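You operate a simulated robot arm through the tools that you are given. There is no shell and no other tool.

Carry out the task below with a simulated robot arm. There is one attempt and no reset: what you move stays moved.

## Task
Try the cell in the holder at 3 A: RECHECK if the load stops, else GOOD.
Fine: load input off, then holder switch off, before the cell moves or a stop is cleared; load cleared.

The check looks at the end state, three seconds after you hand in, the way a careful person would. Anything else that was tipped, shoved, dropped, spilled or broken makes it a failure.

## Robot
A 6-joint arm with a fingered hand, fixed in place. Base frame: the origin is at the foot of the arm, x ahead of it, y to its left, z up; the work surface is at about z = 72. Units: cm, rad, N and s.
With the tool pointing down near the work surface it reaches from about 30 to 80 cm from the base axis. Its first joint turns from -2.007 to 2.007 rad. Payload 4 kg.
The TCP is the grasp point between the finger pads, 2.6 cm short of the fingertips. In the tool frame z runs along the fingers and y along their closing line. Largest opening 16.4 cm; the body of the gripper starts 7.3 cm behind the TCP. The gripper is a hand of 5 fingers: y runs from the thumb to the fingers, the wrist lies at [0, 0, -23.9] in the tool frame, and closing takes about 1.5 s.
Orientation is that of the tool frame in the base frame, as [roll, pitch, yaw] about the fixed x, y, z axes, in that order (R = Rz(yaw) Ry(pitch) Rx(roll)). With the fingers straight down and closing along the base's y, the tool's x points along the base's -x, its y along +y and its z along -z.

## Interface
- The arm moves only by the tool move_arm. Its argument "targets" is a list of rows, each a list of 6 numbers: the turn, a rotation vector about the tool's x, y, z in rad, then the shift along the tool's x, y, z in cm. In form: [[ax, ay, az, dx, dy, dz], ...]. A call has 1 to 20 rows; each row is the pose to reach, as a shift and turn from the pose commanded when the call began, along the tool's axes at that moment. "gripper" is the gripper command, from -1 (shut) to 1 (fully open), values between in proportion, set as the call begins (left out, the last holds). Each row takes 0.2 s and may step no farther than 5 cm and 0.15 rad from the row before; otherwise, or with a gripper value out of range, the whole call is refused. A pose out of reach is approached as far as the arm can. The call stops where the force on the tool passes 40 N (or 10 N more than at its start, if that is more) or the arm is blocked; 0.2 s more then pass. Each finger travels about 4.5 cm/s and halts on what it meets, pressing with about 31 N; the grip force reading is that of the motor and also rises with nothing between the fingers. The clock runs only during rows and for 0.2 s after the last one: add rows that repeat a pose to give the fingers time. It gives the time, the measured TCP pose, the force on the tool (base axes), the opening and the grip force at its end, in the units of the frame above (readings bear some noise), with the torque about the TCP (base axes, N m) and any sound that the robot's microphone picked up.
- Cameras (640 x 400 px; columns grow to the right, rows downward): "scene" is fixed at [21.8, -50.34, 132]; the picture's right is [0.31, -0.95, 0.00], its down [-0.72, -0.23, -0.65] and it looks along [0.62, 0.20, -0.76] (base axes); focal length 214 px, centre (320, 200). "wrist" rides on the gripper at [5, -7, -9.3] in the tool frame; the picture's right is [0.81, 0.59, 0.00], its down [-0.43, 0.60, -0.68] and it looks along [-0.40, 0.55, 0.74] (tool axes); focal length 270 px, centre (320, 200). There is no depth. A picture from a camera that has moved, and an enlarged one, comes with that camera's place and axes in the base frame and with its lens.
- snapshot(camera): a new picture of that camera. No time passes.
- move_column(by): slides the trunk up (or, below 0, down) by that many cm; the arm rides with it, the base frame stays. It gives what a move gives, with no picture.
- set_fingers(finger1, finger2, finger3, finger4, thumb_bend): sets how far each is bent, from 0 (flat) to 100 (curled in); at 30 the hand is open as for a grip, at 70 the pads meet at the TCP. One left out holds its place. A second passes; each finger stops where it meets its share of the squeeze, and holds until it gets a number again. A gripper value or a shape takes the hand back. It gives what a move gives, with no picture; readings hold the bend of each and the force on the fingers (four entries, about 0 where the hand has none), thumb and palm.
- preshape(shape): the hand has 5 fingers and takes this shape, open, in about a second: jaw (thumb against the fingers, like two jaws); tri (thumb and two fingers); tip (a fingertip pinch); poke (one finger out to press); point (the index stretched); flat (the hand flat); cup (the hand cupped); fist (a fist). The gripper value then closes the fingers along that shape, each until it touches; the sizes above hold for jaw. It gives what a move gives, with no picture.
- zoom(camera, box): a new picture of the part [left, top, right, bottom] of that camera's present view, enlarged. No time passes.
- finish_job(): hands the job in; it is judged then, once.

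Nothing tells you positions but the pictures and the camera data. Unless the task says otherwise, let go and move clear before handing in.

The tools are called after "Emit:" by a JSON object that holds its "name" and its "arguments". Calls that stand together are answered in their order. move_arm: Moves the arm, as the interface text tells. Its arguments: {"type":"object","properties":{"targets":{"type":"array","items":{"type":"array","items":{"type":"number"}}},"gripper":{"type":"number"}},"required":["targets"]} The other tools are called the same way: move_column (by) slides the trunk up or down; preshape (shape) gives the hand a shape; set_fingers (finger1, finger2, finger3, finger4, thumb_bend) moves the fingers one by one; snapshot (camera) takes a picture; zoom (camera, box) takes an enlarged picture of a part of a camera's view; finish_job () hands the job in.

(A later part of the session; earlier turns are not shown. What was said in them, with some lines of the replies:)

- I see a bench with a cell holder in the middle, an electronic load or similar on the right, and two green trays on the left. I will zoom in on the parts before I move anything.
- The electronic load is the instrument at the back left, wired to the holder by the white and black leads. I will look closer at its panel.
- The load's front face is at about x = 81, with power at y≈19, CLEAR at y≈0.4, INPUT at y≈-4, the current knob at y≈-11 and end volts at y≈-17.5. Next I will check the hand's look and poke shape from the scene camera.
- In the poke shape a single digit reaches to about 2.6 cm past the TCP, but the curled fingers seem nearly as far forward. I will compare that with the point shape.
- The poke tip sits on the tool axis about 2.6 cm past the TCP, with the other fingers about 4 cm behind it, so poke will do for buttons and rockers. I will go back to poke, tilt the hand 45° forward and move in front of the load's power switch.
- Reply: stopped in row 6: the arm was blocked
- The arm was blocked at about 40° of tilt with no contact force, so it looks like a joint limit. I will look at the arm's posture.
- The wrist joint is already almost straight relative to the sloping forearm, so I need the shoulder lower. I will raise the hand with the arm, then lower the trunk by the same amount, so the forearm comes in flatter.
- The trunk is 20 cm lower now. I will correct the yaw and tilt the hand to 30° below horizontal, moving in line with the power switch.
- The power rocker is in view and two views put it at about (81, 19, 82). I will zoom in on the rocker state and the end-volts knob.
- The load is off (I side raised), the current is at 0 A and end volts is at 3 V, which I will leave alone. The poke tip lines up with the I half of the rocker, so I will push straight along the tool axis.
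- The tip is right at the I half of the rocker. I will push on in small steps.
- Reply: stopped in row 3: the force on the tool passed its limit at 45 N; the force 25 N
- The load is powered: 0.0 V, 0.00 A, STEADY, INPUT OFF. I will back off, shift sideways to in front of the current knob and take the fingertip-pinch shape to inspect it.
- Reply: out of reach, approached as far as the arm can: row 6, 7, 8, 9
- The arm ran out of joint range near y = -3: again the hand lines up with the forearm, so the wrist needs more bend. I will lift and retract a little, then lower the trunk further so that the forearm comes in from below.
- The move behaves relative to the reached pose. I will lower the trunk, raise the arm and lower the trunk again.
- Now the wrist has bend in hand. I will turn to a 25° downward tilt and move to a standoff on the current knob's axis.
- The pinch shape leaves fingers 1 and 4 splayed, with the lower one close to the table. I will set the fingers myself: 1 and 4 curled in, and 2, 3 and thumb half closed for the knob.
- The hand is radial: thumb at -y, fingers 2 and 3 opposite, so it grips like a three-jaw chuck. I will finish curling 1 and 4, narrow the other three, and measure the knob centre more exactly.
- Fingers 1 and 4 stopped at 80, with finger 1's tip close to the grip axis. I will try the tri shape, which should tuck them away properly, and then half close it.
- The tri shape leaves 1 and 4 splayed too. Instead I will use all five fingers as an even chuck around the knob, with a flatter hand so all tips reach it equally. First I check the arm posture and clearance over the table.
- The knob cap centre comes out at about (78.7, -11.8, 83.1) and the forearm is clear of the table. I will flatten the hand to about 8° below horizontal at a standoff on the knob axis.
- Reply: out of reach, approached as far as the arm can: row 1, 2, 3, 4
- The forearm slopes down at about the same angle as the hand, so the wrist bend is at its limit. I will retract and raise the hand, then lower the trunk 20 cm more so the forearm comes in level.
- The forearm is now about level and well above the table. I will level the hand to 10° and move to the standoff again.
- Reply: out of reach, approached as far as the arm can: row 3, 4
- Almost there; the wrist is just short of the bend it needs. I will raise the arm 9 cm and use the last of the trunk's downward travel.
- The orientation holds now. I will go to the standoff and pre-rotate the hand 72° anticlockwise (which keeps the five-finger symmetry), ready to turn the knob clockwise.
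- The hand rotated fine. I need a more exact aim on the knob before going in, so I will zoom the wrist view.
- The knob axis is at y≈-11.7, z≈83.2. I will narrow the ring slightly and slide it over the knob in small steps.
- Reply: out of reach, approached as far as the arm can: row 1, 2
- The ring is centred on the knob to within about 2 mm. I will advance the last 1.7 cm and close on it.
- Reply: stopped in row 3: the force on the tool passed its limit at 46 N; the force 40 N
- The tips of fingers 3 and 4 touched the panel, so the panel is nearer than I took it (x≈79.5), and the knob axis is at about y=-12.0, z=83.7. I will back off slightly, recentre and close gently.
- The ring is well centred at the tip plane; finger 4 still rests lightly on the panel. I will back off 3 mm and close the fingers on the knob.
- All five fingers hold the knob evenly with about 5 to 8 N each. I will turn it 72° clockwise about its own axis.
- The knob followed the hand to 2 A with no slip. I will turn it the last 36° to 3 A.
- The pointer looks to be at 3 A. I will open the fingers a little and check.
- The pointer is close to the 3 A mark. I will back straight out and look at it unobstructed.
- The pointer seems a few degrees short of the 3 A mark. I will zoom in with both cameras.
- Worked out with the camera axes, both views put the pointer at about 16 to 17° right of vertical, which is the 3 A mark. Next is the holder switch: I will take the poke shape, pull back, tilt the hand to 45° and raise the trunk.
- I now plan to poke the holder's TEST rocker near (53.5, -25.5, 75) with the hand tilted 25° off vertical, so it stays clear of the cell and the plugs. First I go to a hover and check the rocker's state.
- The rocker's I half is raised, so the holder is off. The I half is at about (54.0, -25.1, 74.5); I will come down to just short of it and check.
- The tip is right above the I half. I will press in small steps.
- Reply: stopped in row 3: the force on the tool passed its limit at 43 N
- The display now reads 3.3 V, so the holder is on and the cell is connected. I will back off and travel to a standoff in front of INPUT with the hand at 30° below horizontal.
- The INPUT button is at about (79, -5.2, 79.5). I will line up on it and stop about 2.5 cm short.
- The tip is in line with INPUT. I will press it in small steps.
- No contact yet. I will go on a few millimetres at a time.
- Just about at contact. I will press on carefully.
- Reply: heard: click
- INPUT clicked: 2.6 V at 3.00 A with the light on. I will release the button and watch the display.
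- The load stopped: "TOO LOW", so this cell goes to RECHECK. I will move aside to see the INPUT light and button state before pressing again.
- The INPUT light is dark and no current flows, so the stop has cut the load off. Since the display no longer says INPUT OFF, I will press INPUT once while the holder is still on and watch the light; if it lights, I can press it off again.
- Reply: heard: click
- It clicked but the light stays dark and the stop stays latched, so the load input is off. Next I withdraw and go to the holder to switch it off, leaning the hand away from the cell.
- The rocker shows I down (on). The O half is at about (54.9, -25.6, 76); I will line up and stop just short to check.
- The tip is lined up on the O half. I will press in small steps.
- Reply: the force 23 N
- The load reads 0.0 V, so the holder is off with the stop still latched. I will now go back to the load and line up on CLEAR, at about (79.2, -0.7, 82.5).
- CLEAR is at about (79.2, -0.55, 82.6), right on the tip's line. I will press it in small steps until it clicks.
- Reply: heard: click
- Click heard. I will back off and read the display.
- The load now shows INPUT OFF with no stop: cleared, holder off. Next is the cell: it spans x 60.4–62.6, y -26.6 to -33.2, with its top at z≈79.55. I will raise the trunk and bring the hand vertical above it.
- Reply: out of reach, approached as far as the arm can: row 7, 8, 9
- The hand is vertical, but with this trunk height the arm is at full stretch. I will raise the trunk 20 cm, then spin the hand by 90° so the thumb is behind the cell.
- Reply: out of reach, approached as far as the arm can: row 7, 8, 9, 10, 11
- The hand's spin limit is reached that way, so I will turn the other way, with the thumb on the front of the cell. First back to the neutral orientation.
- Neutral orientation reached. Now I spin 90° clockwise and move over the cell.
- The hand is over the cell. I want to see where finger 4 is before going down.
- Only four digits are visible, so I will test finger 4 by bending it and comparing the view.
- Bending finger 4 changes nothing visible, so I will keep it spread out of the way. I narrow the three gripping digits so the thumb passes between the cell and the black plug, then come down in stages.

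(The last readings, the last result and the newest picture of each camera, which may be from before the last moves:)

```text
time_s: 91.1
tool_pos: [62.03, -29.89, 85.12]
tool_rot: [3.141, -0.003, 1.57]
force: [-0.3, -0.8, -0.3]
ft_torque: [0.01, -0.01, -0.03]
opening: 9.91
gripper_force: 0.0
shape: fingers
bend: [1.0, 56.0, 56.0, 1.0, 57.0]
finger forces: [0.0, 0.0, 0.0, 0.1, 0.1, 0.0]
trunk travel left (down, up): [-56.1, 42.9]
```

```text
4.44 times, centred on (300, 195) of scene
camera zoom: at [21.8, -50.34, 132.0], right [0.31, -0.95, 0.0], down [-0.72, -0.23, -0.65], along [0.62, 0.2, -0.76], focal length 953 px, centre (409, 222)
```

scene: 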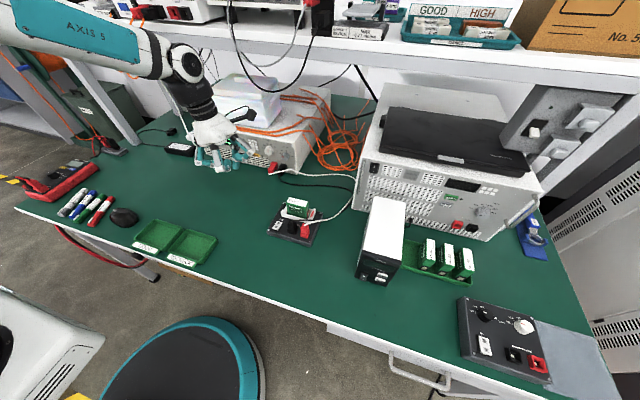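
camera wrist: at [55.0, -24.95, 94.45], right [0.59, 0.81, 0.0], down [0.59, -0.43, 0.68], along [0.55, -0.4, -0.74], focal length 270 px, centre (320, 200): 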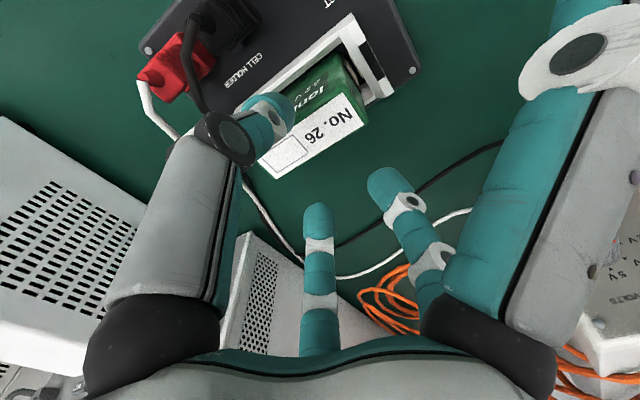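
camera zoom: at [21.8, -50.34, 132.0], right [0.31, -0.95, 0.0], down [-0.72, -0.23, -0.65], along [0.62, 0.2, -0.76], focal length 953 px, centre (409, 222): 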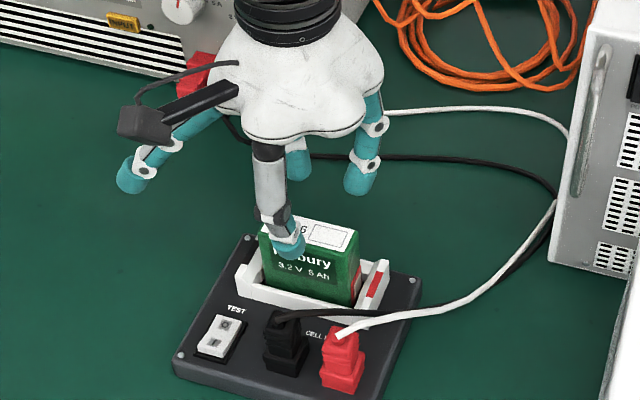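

The cell sits between the thumb in front and fingers 2 and 3 behind. I will go down the rest in small steps.

Emit:
{"name": "move_arm", "arguments": {"targets": [[0, 0, 0, 0, 0, 1.5], [0, 0, 0, 0, 0, 3], [0, 0, 0, 0, 0, 4]]}}

Emit:
{"name": "zoom", "arguments": {"camera": "wrist", "box": [120, 0, 480, 240]}}

Emit:
{"name": "zoom", "arguments": {"camera": "scene", "box": [260, 170, 340, 240]}}

```text
time_s: 91.9
tool_pos: [61.95, -30.08, 81.08]
tool_rot: [-3.141, -0.004, 1.57]
force: [-0.1, 0.0, -0.3]
ft_torque: [0.0, 0.0, -0.03]
opening: 9.93
gripper_force: 0.1
shape: fingers
bend: [1.0, 56.0, 56.0, 1.0, 57.0]
finger forces: [0.0, 0.1, 0.1, 0.0, 0.1, 0.0]
trunk travel left (down, up): [-56.1, 42.9]
```

```text
1.67 times, centred on (300, 120) of wrist
camera zoom: at [54.92, -25.03, 90.4], right [0.59, 0.81, 0.0], down [0.59, -0.43, 0.68], along [0.55, -0.4, -0.74], focal length 450 px, centre (353, 333)
```

zoom: 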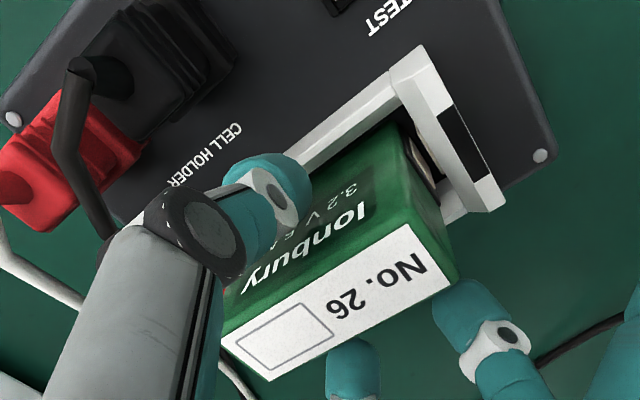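

```text
5.71 times, centred on (300, 205) of scene
camera zoom: at [21.8, -50.34, 132.0], right [0.31, -0.95, 0.0], down [-0.72, -0.23, -0.65], along [0.62, 0.2, -0.76], focal length 1226 px, centre (434, 171)
```

zoom: 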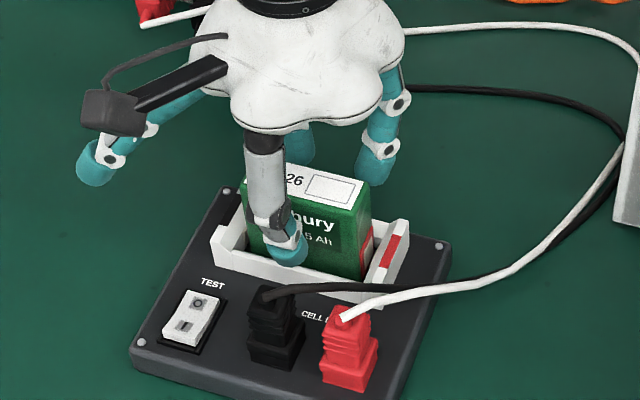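

All clear on both sides. I will go down the last 2 cm and close the thumb and fingers 2 and 3.

Emit:
{"name": "move_arm", "arguments": {"targets": [[0, 0, 0, 0, 0, 1], [0, 0, 0, 0, 0, 2], [0, 0, 0, 0, 0, 2]]}}

Emit:
{"name": "set_fingers", "arguments": {"finger2": 72, "finger3": 72, "thumb_bend": 72}}

Emit:
{"name": "zoom", "arguments": {"camera": "wrist", "box": [120, 0, 480, 240]}}

Emit:
{"name": "zoom", "arguments": {"camera": "scene", "box": [260, 170, 340, 240]}}

```text
time_s: 92.7
tool_pos: [61.72, -29.92, 79.39]
tool_rot: [3.139, -0.001, 1.569]
force: [-4.3, -0.1, 28.2]
ft_torque: [0.01, 1.08, 0.01]
opening: 9.92
gripper_force: 13.7
shape: fingers
bend: [1.0, 56.0, 56.0, 1.0, 56.0]
finger forces: [0.0, 0.0, 0.0, 0.1, 27.9, 0.0]
trunk travel left (down, up): [-56.1, 42.9]
```

```text
time_s: 93.6
tool_pos: [61.69, -29.85, 79.48]
tool_rot: [3.138, 0.001, 1.569]
force: [-12.9, 0.8, 20.0]
ft_torque: [0.04, 1.0, -0.07]
opening: 9.91
gripper_force: 23.6
shape: fingers
bend: [1.0, 68.0, 68.0, 1.0, 61.0]
finger forces: [0.1, 5.3, 5.3, 0.0, 36.6, 0.1]
trunk travel left (down, up): [-56.1, 42.9]
stopped: the force on the tool passed its limit at 40 N (the readings are from after the stop); the commanded pose is now the measured one
```

```text
1.67 times, centred on (300, 120) of wrist
camera zoom: at [54.68, -24.99, 88.76], right [0.59, 0.81, 0.0], down [0.59, -0.43, 0.68], along [0.55, -0.4, -0.74], focal length 450 px, centre (353, 333)
```

zoom: 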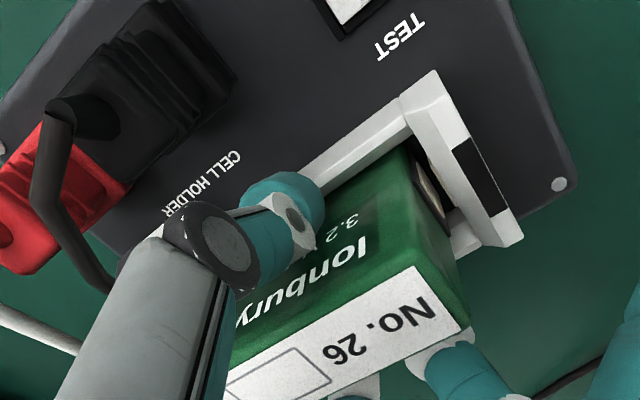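

```text
5.71 times, centred on (300, 205) of scene
camera zoom: at [21.8, -50.34, 132.0], right [0.31, -0.95, 0.0], down [-0.72, -0.23, -0.65], along [0.62, 0.2, -0.76], focal length 1226 px, centre (434, 171)
```

zoom: 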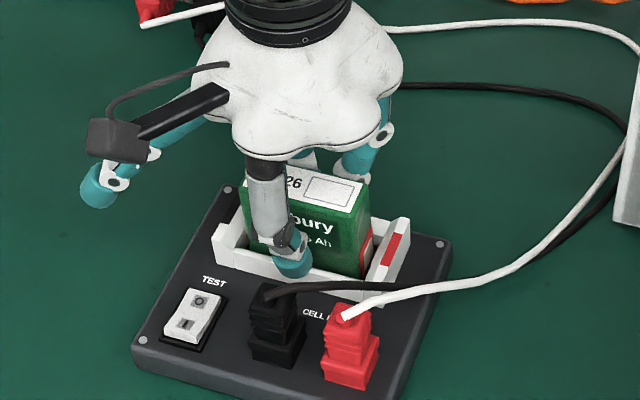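

The thumb tip caught the holder's front lip. I will open the thumb, rise 8 mm and close again above the lip.

Emit:
{"name": "set_fingers", "arguments": {"finger2": 62, "finger3": 62, "thumb_bend": 57}}

Emit:
{"name": "move_arm", "arguments": {"targets": [[0, 0, 0, 0, 0.1, -0.4], [0, 0, 0, 0, 0.2, -0.8], [0, 0, 0, 0, 0.2, -0.8]]}}

Emit:
{"name": "zoom", "arguments": {"camera": "wrist", "box": [120, 0, 480, 240]}}

Emit:
{"name": "zoom", "arguments": {"camera": "scene", "box": [260, 170, 340, 240]}}

```text
time_s: 94.6
tool_pos: [61.72, -29.98, 79.42]
tool_rot: [3.14, 0.0, 1.569]
force: [-2.3, -0.6, 27.4]
ft_torque: [-0.04, 0.92, 0.03]
opening: 9.88
gripper_force: 15.5
shape: fingers
bend: [1.0, 62.0, 62.0, 1.0, 57.0]
finger forces: [0.0, 0.0, 0.1, 0.0, 29.7, 0.0]
trunk travel left (down, up): [-56.1, 42.9]
```

```text
time_s: 95.4
tool_pos: [62.03, -29.96, 79.75]
tool_rot: [3.141, -0.003, 1.571]
force: [0.6, 0.0, 0.2]
ft_torque: [0.02, 0.0, -0.03]
opening: 9.9
gripper_force: 0.1
shape: fingers
bend: [1.0, 62.0, 62.0, 1.0, 56.0]
finger forces: [0.0, 0.0, 0.0, 0.1, 0.0, 0.0]
trunk travel left (down, up): [-56.1, 42.9]
```

```text
1.67 times, centred on (300, 120) of wrist
camera zoom: at [55.03, -24.97, 89.22], right [0.59, 0.81, 0.0], down [0.6, -0.43, 0.68], along [0.55, -0.4, -0.74], focal length 450 px, centre (353, 333)
```

zoom: 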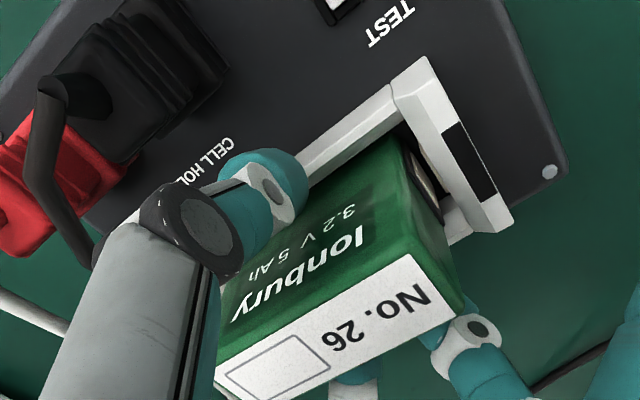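

```text
5.71 times, centred on (300, 205) of scene
camera zoom: at [21.8, -50.34, 132.0], right [0.31, -0.95, 0.0], down [-0.72, -0.23, -0.65], along [0.62, 0.2, -0.76], focal length 1226 px, centre (434, 171)
```

zoom: 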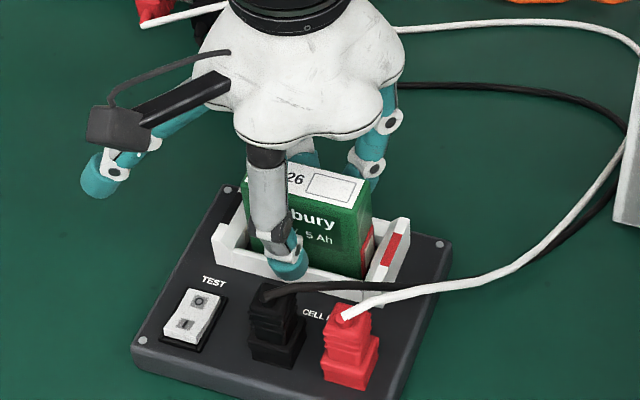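

No contact force now. I will rise another 4 mm for margin and close on the cell.

Emit:
{"name": "move_arm", "arguments": {"targets": [[0, 0, 0, 0, 0, -0.4], [0, 0, 0, 0, 0, -0.4]]}}

Emit:
{"name": "set_fingers", "arguments": {"finger2": 72, "finger3": 72, "thumb_bend": 72}}

Emit:
{"name": "zoom", "arguments": {"camera": "wrist", "box": [120, 0, 480, 240]}}

Emit:
{"name": "zoom", "arguments": {"camera": "scene", "box": [260, 170, 340, 240]}}

```text
time_s: 96.0
tool_pos: [62.17, -29.91, 80.38]
tool_rot: [3.142, -0.002, 1.569]
force: [0.4, -0.5, -1.1]
ft_torque: [0.02, 0.02, 0.0]
opening: 9.93
gripper_force: 0.1
shape: fingers
bend: [1.0, 62.0, 62.0, 1.0, 56.0]
finger forces: [0.0, 0.0, 0.0, 0.0, 0.0, 0.0]
trunk travel left (down, up): [-56.1, 42.9]
```

```text
time_s: 97.0
tool_pos: [62.01, -30.02, 80.38]
tool_rot: [3.14, -0.003, 1.569]
force: [-5.9, 0.4, -1.5]
ft_torque: [0.0, 0.21, -0.01]
opening: 9.96
gripper_force: 13.7
shape: fingers
bend: [1.0, 67.0, 67.0, 1.0, 63.0]
finger forces: [0.0, 5.6, 5.5, 0.0, 15.4, 0.0]
trunk travel left (down, up): [-56.1, 42.9]
```

```text
1.67 times, centred on (300, 120) of wrist
camera zoom: at [55.05, -24.99, 89.68], right [0.59, 0.81, 0.0], down [0.59, -0.43, 0.68], along [0.55, -0.4, -0.74], focal length 450 px, centre (353, 333)
```

zoom: 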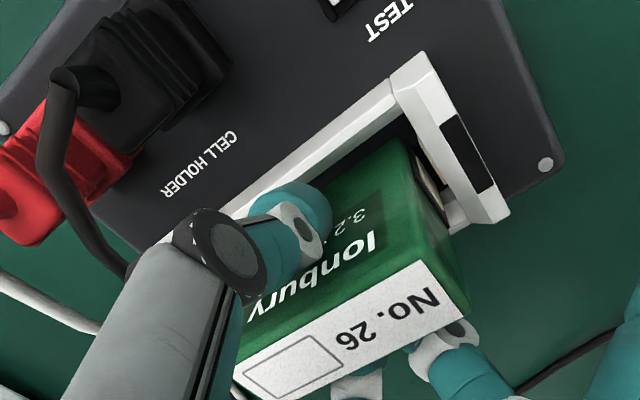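

```text
5.71 times, centred on (300, 205) of scene
camera zoom: at [21.8, -50.34, 132.0], right [0.31, -0.95, 0.0], down [-0.72, -0.23, -0.65], along [0.62, 0.2, -0.76], focal length 1226 px, centre (434, 171)
```

zoom: 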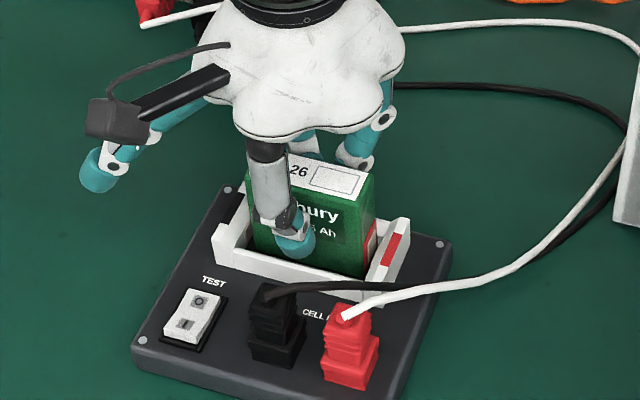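

The grip holds: thumb about 15 N against two fingers at about 5.5 N each. I will lift slowly, first 2 cm, and check that the holder stays.

Emit:
{"name": "move_arm", "arguments": {"targets": [[0, 0, 0, 0, 0, -0.5], [0, 0, 0, 0, 0, -1], [0, 0, 0, 0, 0, -1.5], [0, 0, 0, 0, 0, -2]]}}

Emit:
{"name": "zoom", "arguments": {"camera": "scene", "box": [260, 170, 340, 240]}}

```text
time_s: 98.0
tool_pos: [62.2, -30.12, 82.37]
tool_rot: [3.141, -0.001, 1.571]
force: [0.1, 0.7, -2.6]
ft_torque: [0.02, -0.03, 0.01]
opening: 9.93
gripper_force: 13.5
shape: fingers
bend: [1.0, 66.0, 66.0, 1.0, 64.0]
finger forces: [0.0, 7.0, 6.9, 0.0, 12.4, 0.1]
trunk travel left (down, up): [-56.1, 42.9]
```

```text
5.71 times, centred on (300, 205) of scene
camera zoom: at [21.8, -50.34, 132.0], right [0.31, -0.95, 0.0], down [-0.72, -0.23, -0.65], along [0.62, 0.2, -0.76], focal length 1226 px, centre (434, 171)
```

zoom: 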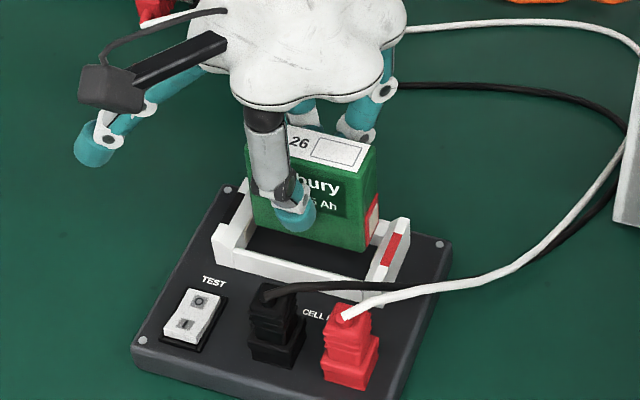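

The cell is rising cleanly and the holder stays put. I will lift 12 cm more.

Emit:
{"name": "move_arm", "arguments": {"targets": [[0, 0, 0, 0, 0, -2], [0, 0, 0, 0, 0, -4], [0, 0, 0, 0, 0, -7], [0, 0, 0, 0, 0, -10], [0, 0, 0, 0, 0, -12]]}}

Emit:
{"name": "snapshot", "arguments": {"camera": "scene"}}

Emit:
{"name": "zoom", "arguments": {"camera": "scene", "box": [250, 90, 350, 190]}}

Emit:
{"name": "snapshot", "arguments": {"camera": "wrist"}}

```text
time_s: 99.2
tool_pos: [62.07, -29.84, 94.44]
tool_rot: [-3.142, -0.002, 1.568]
force: [0.3, 0.6, -3.0]
ft_torque: [-0.01, -0.01, -0.01]
opening: 9.96
gripper_force: 13.4
shape: fingers
bend: [1.0, 66.0, 66.0, 1.0, 64.0]
finger forces: [0.1, 7.0, 6.9, 0.0, 12.4, 0.0]
trunk travel left (down, up): [-56.1, 42.9]
```

```text
taken
```

scene: 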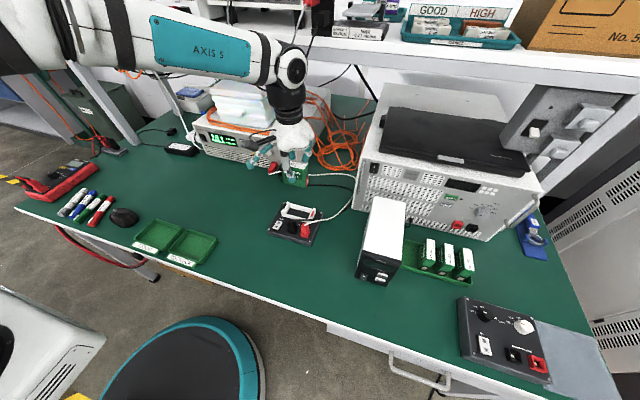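

```text
4.00 times, centred on (300, 140) of scene
camera zoom: at [21.8, -50.34, 132.0], right [0.31, -0.95, 0.0], down [-0.72, -0.23, -0.65], along [0.62, 0.2, -0.76], focal length 858 px, centre (400, 440)
```

zoom: 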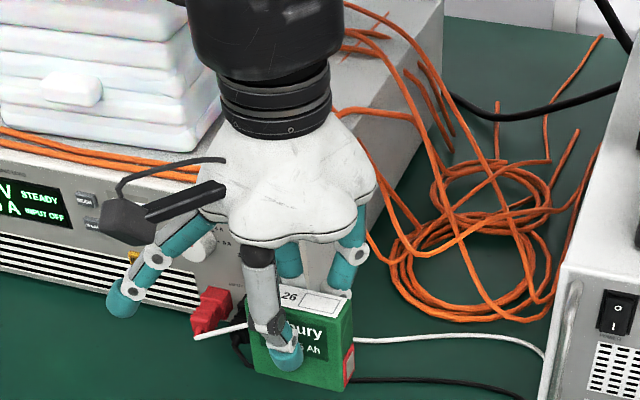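

```text
taken
camera wrist: at [55.16, -25.01, 103.85], right [0.59, 0.81, 0.0], down [0.59, -0.43, 0.68], along [0.55, -0.4, -0.74], focal length 270 px, centre (320, 200)
```

wrist: 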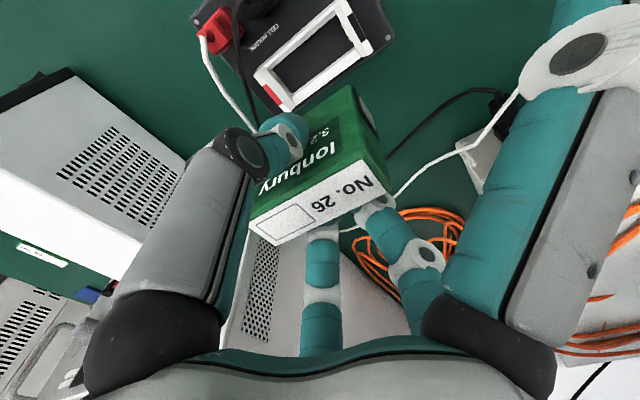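

The cell is about 5.4 cm tall and held upright. I will carry it level to above the RECHECK tray, centred near (40.1, -4.3).

Emit:
{"name": "move_arm", "arguments": {"targets": [[0, 0, 0, 2.6, -2.2, 0], [0, 0, 0, 5.7, -4.9, 0], [0, 0, 0, 8.8, -7.6, 0], [0, 0, 0, 12, -10.3, 0], [0, 0, 0, 15.2, -13, 0], [0, 0, 0, 18.4, -15.7, 0], [0, 0, 0, 21.3, -18.2, 0], [0, 0, 0, 23.8, -20.4, 0], [0, 0, 0, 25.6, -21.9, 0], [0, 0, 0, 25.6, -21.9, 0]]}}

Emit:
{"name": "snapshot", "arguments": {"camera": "scene"}}

Emit:
{"name": "snapshot", "arguments": {"camera": "wrist"}}

```text
time_s: 101.4
tool_pos: [40.15, -4.25, 94.69]
tool_rot: [-3.141, -0.001, 1.569]
force: [0.2, 0.5, -2.6]
ft_torque: [0.01, -0.01, 0.04]
opening: 9.98
gripper_force: 12.6
shape: fingers
bend: [1.0, 66.0, 66.0, 1.0, 64.0]
finger forces: [0.0, 7.1, 6.9, 0.0, 12.1, 0.0]
trunk travel left (down, up): [-56.1, 42.9]
```

```text
taken
```

scene: 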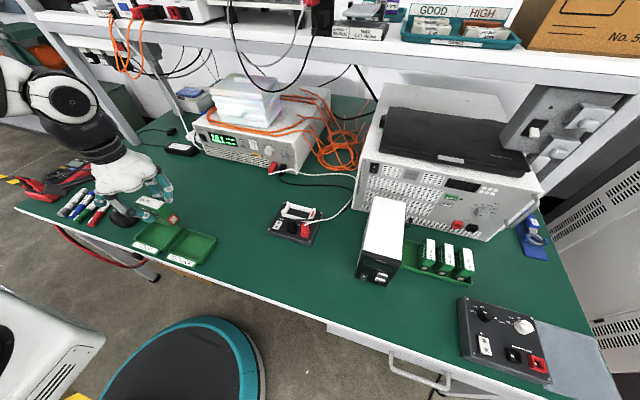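

```text
taken
camera wrist: at [33.14, 0.68, 103.95], right [0.59, 0.81, 0.0], down [0.59, -0.43, 0.68], along [0.55, -0.4, -0.74], focal length 270 px, centre (320, 200)
```

wrist: 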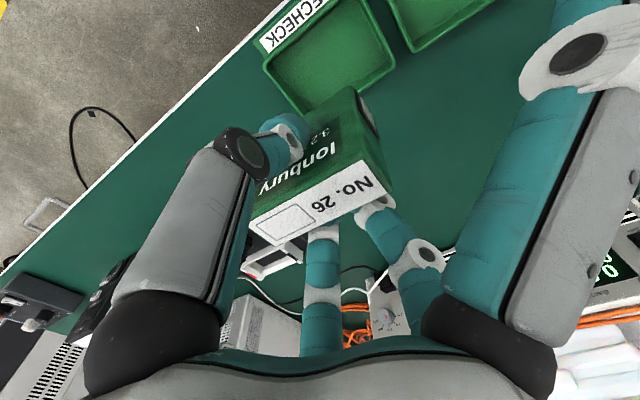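

The hand is over the tray. I will check the tray position from the wrist camera more closely.

Emit:
{"name": "zoom", "arguments": {"camera": "wrist", "box": [230, 0, 470, 150]}}

Emit:
{"name": "zoom", "arguments": {"camera": "scene", "box": [90, 170, 230, 280]}}

```text
2.67 times, centred on (350, 75) of wrist
camera zoom: at [33.14, 0.68, 103.95], right [0.59, 0.81, 0.0], down [0.59, -0.43, 0.68], along [0.55, -0.4, -0.74], focal length 721 px, centre (240, 533)
```

zoom: 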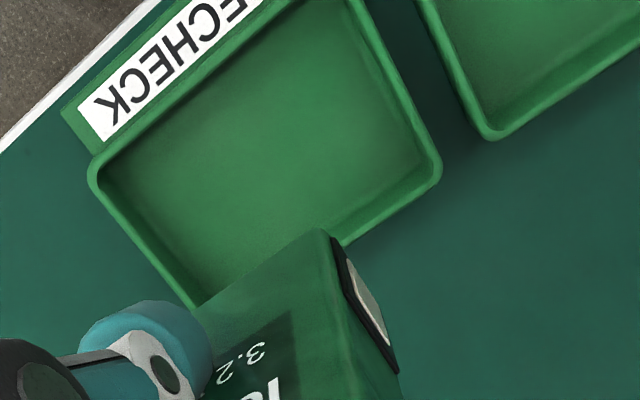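

```text
3.64 times, centred on (160, 225) of scene
camera zoom: at [21.8, -50.34, 132.0], right [0.31, -0.95, 0.0], down [-0.72, -0.23, -0.65], along [0.62, 0.2, -0.76], focal length 780 px, centre (902, 109)
```

zoom: 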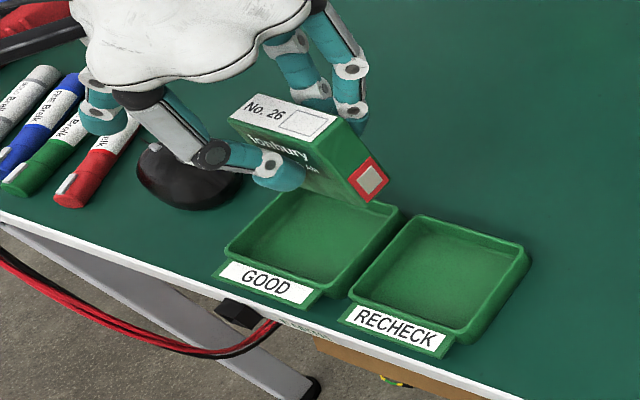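

The tray is centred near (40.3, -3.8), so I will shift 0.4 cm and lower the cell to just above the tray floor.

Emit:
{"name": "move_arm", "arguments": {"targets": [[0, 0, 0, 0.2, 0.1, 3], [0, 0, 0, 0.4, 0.1, 7], [0, 0, 0, 0.4, 0.1, 11], [0, 0, 0, 0.4, 0.1, 13.5], [0, 0, 0, 0.4, 0.1, 14.5]]}}

Emit:
{"name": "zoom", "arguments": {"camera": "scene", "box": [90, 190, 230, 280]}}

Emit:
{"name": "snapshot", "arguments": {"camera": "wrist"}}

```text
time_s: 102.6
tool_pos: [40.26, -3.93, 79.86]
tool_rot: [3.141, -0.001, 1.568]
force: [0.1, 0.6, -1.9]
ft_torque: [-0.03, 0.01, 0.01]
opening: 9.95
gripper_force: 13.3
shape: fingers
bend: [1.0, 66.0, 66.0, 1.0, 64.0]
finger forces: [0.1, 7.1, 6.9, 0.0, 12.0, 0.0]
trunk travel left (down, up): [-56.1, 42.9]
```

```text
4.44 times, centred on (160, 235) of scene
camera zoom: at [21.8, -50.34, 132.0], right [0.31, -0.95, 0.0], down [-0.72, -0.23, -0.65], along [0.62, 0.2, -0.76], focal length 953 px, centre (1031, 44)
```

zoom: 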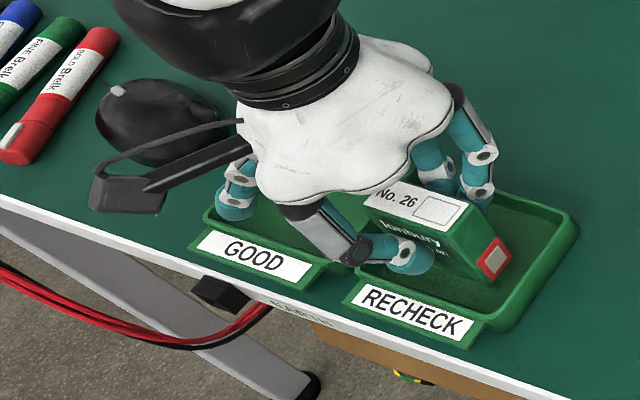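

```text
taken
camera wrist: at [33.33, 1.0, 89.22], right [0.59, 0.81, 0.0], down [0.59, -0.43, 0.68], along [0.55, -0.4, -0.74], focal length 270 px, centre (320, 200)
```

wrist: 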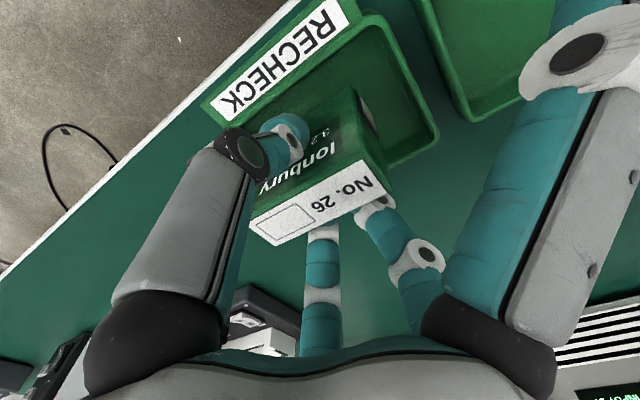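

The cell is inside the tray's outline, just above the floor. I will lower it until it touches.

Emit:
{"name": "move_arm", "arguments": {"targets": [[0, 0, 0, 0, 0, 0.3], [0, 0, 0, 0, 0, 0.6], [0, 0, 0, 0, 0, 0.85]]}}

```text
time_s: 103.4
tool_pos: [40.31, -3.92, 78.99]
tool_rot: [-3.14, -0.002, 1.57]
force: [-1.0, 0.6, -1.9]
ft_torque: [0.01, 0.02, 0.04]
opening: 9.93
gripper_force: 13.1
shape: fingers
bend: [1.0, 66.0, 66.0, 1.0, 64.0]
finger forces: [0.0, 7.1, 6.9, 0.1, 12.1, 0.0]
trunk travel left (down, up): [-56.1, 42.9]
```

Emit:
{"name": "move_arm", "arguments": {"targets": [[0, 0, 0, 0, 0, 0.2], [0, 0, 0, 0, 0, 0.35]]}}

Emit:
{"name": "zoom", "arguments": {"camera": "scene", "box": [150, 210, 220, 270]}}

```text
time_s: 104.0
tool_pos: [40.37, -4.03, 78.55]
tool_rot: [-3.14, -0.002, 1.568]
force: [0.3, 0.1, -2.8]
ft_torque: [0.0, -0.02, 0.0]
opening: 9.96
gripper_force: 13.3
shape: fingers
bend: [1.0, 66.0, 66.0, 1.0, 64.0]
finger forces: [0.0, 7.0, 6.9, 0.1, 12.2, 0.0]
trunk travel left (down, up): [-56.1, 42.9]
```

```text
6.67 times, centred on (185, 240) of scene
camera zoom: at [21.8, -50.34, 132.0], right [0.31, -0.95, 0.0], down [-0.72, -0.23, -0.65], along [0.62, 0.2, -0.76], focal length 1430 px, centre (1220, -67)
```

zoom: 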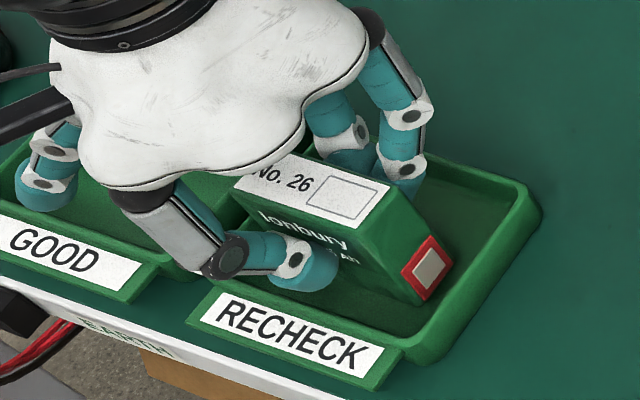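

Still carrying the weight. I will go on in 2 mm steps.

Emit:
{"name": "move_arm", "arguments": {"targets": [[0, 0, 0, 0, 0, 0.15], [0, 0, 0, 0, 0, 0.3]]}}

```text
time_s: 104.6
tool_pos: [40.38, -3.89, 78.32]
tool_rot: [-3.141, -0.001, 1.57]
force: [0.5, -0.4, -2.9]
ft_torque: [0.03, -0.04, 0.0]
opening: 9.94
gripper_force: 12.7
shape: fingers
bend: [1.0, 66.0, 66.0, 1.0, 64.0]
finger forces: [0.0, 7.0, 7.0, 0.0, 12.0, 0.0]
trunk travel left (down, up): [-56.1, 42.9]
```

Emit:
{"name": "move_arm", "arguments": {"targets": [[0, 0, 0, 0, 0, 0.15], [0, 0, 0, 0, 0, 0.3]]}}

```text
time_s: 105.2
tool_pos: [40.27, -3.9, 78.18]
tool_rot: [3.14, -0.001, 1.569]
force: [-0.9, 0.0, -1.7]
ft_torque: [-0.02, -0.01, 0.01]
opening: 9.93
gripper_force: 13.4
shape: fingers
bend: [1.0, 66.0, 66.0, 1.0, 64.0]
finger forces: [0.0, 7.2, 7.1, 0.0, 12.6, 0.0]
trunk travel left (down, up): [-56.1, 42.9]
```

Emit:
{"name": "move_arm", "arguments": {"targets": [[0, 0, 0, 0, 0, 0.1], [0, 0, 0, 0, 0, 0.2], [0, 0, 0, 0, 0, 0.2]]}}

Emit:
{"name": "zoom", "arguments": {"camera": "scene", "box": [150, 210, 220, 270]}}

```text
time_s: 106.0
tool_pos: [40.26, -3.86, 78.09]
tool_rot: [3.139, -0.002, 1.568]
force: [0.4, -1.0, 11.0]
ft_torque: [0.02, 0.01, 0.03]
opening: 9.96
gripper_force: 16.7
shape: fingers
bend: [1.0, 66.0, 66.0, 1.0, 64.0]
finger forces: [0.0, 9.1, 9.1, 0.0, 15.0, 0.1]
trunk travel left (down, up): [-56.1, 42.9]
```

```text
6.67 times, centred on (185, 240) of scene
camera zoom: at [21.8, -50.34, 132.0], right [0.31, -0.95, 0.0], down [-0.72, -0.23, -0.65], along [0.62, 0.2, -0.76], focal length 1430 px, centre (1220, -67)
```

zoom: 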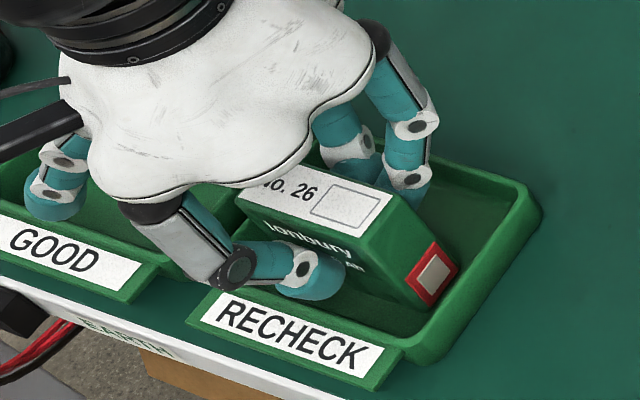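

The cell is resting on the tray floor. I will ease off by 1 mm and open the fingers.

Emit:
{"name": "move_arm", "arguments": {"targets": [[0, 0, 0, 0, 0, -0.12], [0, 0, 0, 0, 0, -0.12]]}}

Emit:
{"name": "set_fingers", "arguments": {"finger2": 60, "finger3": 60, "thumb_bend": 58}}

Emit:
{"name": "zoom", "arguments": {"camera": "scene", "box": [150, 210, 220, 270]}}

Emit:
{"name": "snapshot", "arguments": {"camera": "wrist"}}

```text
time_s: 106.6
tool_pos: [40.24, -3.97, 78.0]
tool_rot: [-3.141, -0.002, 1.569]
force: [1.3, 0.7, 6.1]
ft_torque: [0.01, -0.01, -0.03]
opening: 9.97
gripper_force: 15.7
shape: fingers
bend: [1.0, 66.0, 66.0, 1.0, 64.0]
finger forces: [0.1, 8.7, 8.9, 0.1, 13.7, 0.0]
trunk travel left (down, up): [-56.1, 42.9]
```

```text
time_s: 107.6
tool_pos: [40.32, -4.05, 78.08]
tool_rot: [3.141, -0.001, 1.57]
force: [1.0, 0.7, -0.4]
ft_torque: [0.05, 0.02, 0.01]
opening: 9.94
gripper_force: 0.2
shape: fingers
bend: [1.0, 60.0, 60.0, 1.0, 57.0]
finger forces: [0.0, 0.0, 0.0, 0.1, 0.0, 0.1]
trunk travel left (down, up): [-56.1, 42.9]
```

```text
6.67 times, centred on (185, 240) of scene
camera zoom: at [21.8, -50.34, 132.0], right [0.31, -0.95, 0.0], down [-0.72, -0.23, -0.65], along [0.62, 0.2, -0.76], focal length 1430 px, centre (1220, -67)
```

zoom: 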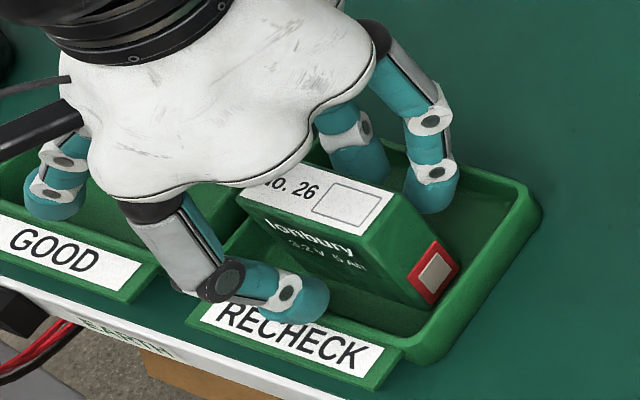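

```text
taken
camera wrist: at [33.28, 0.97, 87.37], right [0.59, 0.81, 0.0], down [0.59, -0.43, 0.68], along [0.55, -0.4, -0.74], focal length 270 px, centre (320, 200)
```

wrist: 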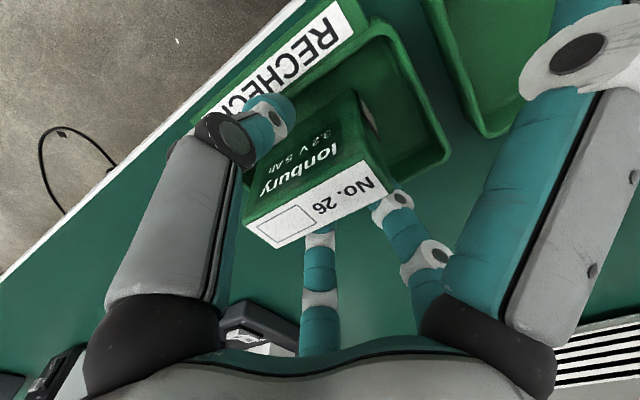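

The cell stands upright in the tray and all finger forces are zero. I will open slightly more and rise straight up.

Emit:
{"name": "set_fingers", "arguments": {"finger2": 56, "finger3": 56, "thumb_bend": 55}}

Emit:
{"name": "move_arm", "arguments": {"targets": [[0, 0, 0, 0, 0, -1], [0, 0, 0, 0, 0, -2.5], [0, 0, 0, 0, 0, -5], [0, 0, 0, 0, 0, -9], [0, 0, 0, 0, 0, -13], [0, 0, 0, 0, 0, -17], [0, 0, 0, 0, 0, -21]]}}

Emit:
{"name": "snapshot", "arguments": {"camera": "scene"}}

Emit:
{"name": "zoom", "arguments": {"camera": "scene", "box": [120, 200, 240, 280]}}

Emit:
{"name": "zoom", "arguments": {"camera": "scene", "box": [195, 100, 315, 200]}}

Emit:
{"name": "zoom", "arguments": {"camera": "scene", "box": [255, 185, 345, 250]}}

```text
time_s: 108.6
tool_pos: [40.3, -3.95, 78.02]
tool_rot: [-3.141, -0.002, 1.571]
force: [-0.5, -0.3, 0.0]
ft_torque: [-0.03, 0.0, -0.04]
opening: 9.91
gripper_force: 0.0
shape: fingers
bend: [1.0, 56.0, 56.0, 1.0, 55.0]
finger forces: [0.1, 0.0, 0.1, 0.0, 0.1, 0.0]
trunk travel left (down, up): [-56.1, 42.9]
```

```text
time_s: 110.2
tool_pos: [40.11, -4.21, 98.97]
tool_rot: [-3.141, -0.002, 1.569]
force: [-0.4, -1.0, 0.7]
ft_torque: [0.02, 0.0, 0.03]
opening: 9.96
gripper_force: 0.1
shape: fingers
bend: [1.0, 56.0, 56.0, 1.0, 55.0]
finger forces: [0.1, 0.1, 0.1, 0.1, 0.0, 0.0]
trunk travel left (down, up): [-56.1, 42.9]
```

```text
taken
```

scene: 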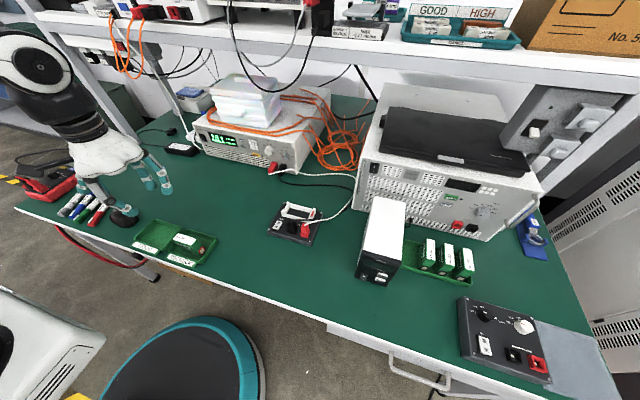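

```text
5.00 times, centred on (180, 240) of scene
camera zoom: at [21.8, -50.34, 132.0], right [0.31, -0.95, 0.0], down [-0.72, -0.23, -0.65], along [0.62, 0.2, -0.76], focal length 1072 px, centre (1020, 0)
```

zoom: 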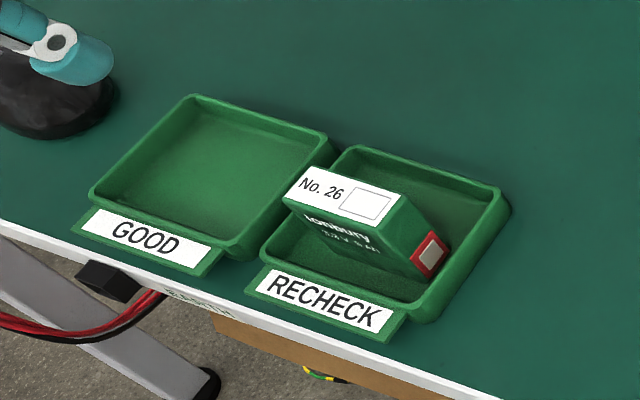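

```text
4.00 times, centred on (255, 150) of scene
camera zoom: at [21.8, -50.34, 132.0], right [0.31, -0.95, 0.0], down [-0.72, -0.23, -0.65], along [0.62, 0.2, -0.76], focal length 858 px, centre (580, 400)
```

zoom: 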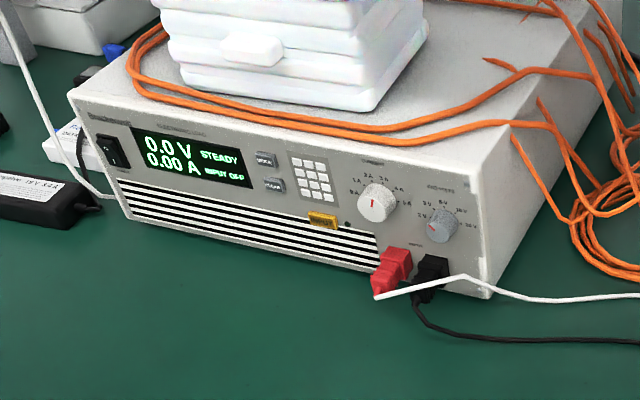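

```text
6.15 times, centred on (300, 218) of scene
camera zoom: at [21.8, -50.34, 132.0], right [0.31, -0.95, 0.0], down [-0.72, -0.23, -0.65], along [0.62, 0.2, -0.76], focal length 1320 px, centre (443, 92)
```

zoom: 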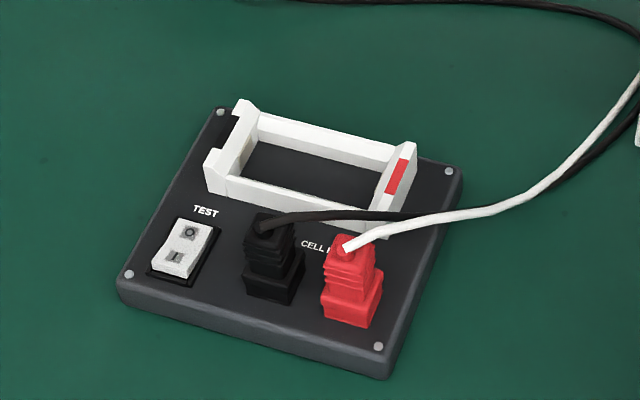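

Cell No. 26 stands in the RECHECK tray. The load reads INPUT OFF with no stop, the holder switch is at O, and the hand is open and clear, so I am handing in.

Emit:
{"name": "finish_job", "arguments": {}}

```text
The job is handed in.
```

Cell No. 26 failed the 3 A test and is now standing upright in the RECHECK tray. With the input on, it sagged to 2.6 V at 3.00 A, and the load stopped itself with "TOO LOW".

- **Shutdown order:** The stop had already cut the current, and the INPUT light was dark. I pressed INPUT once more to be sure; it clicked, but the light stayed dark and the stop stayed on. Then I switched the holder off, pressed CLEAR on the load, and only after that moved the cell.
- **How things were left:** The load is powered on and shows 0.0 V, 0.00 A, INPUT OFF, with no stop. The current knob is still at 3 A. I left end volts at 3 V, where I found it.
- **Contact along the way:** While gripping the cell, the thumb pressed on the holder's front lip at about 30 N. The holder may have shifted by 1–2 mm, but nothing came loose. Two fingers also pushed on the load's front panel at about 40 N while I lined up on the current knob, with no visible effect.
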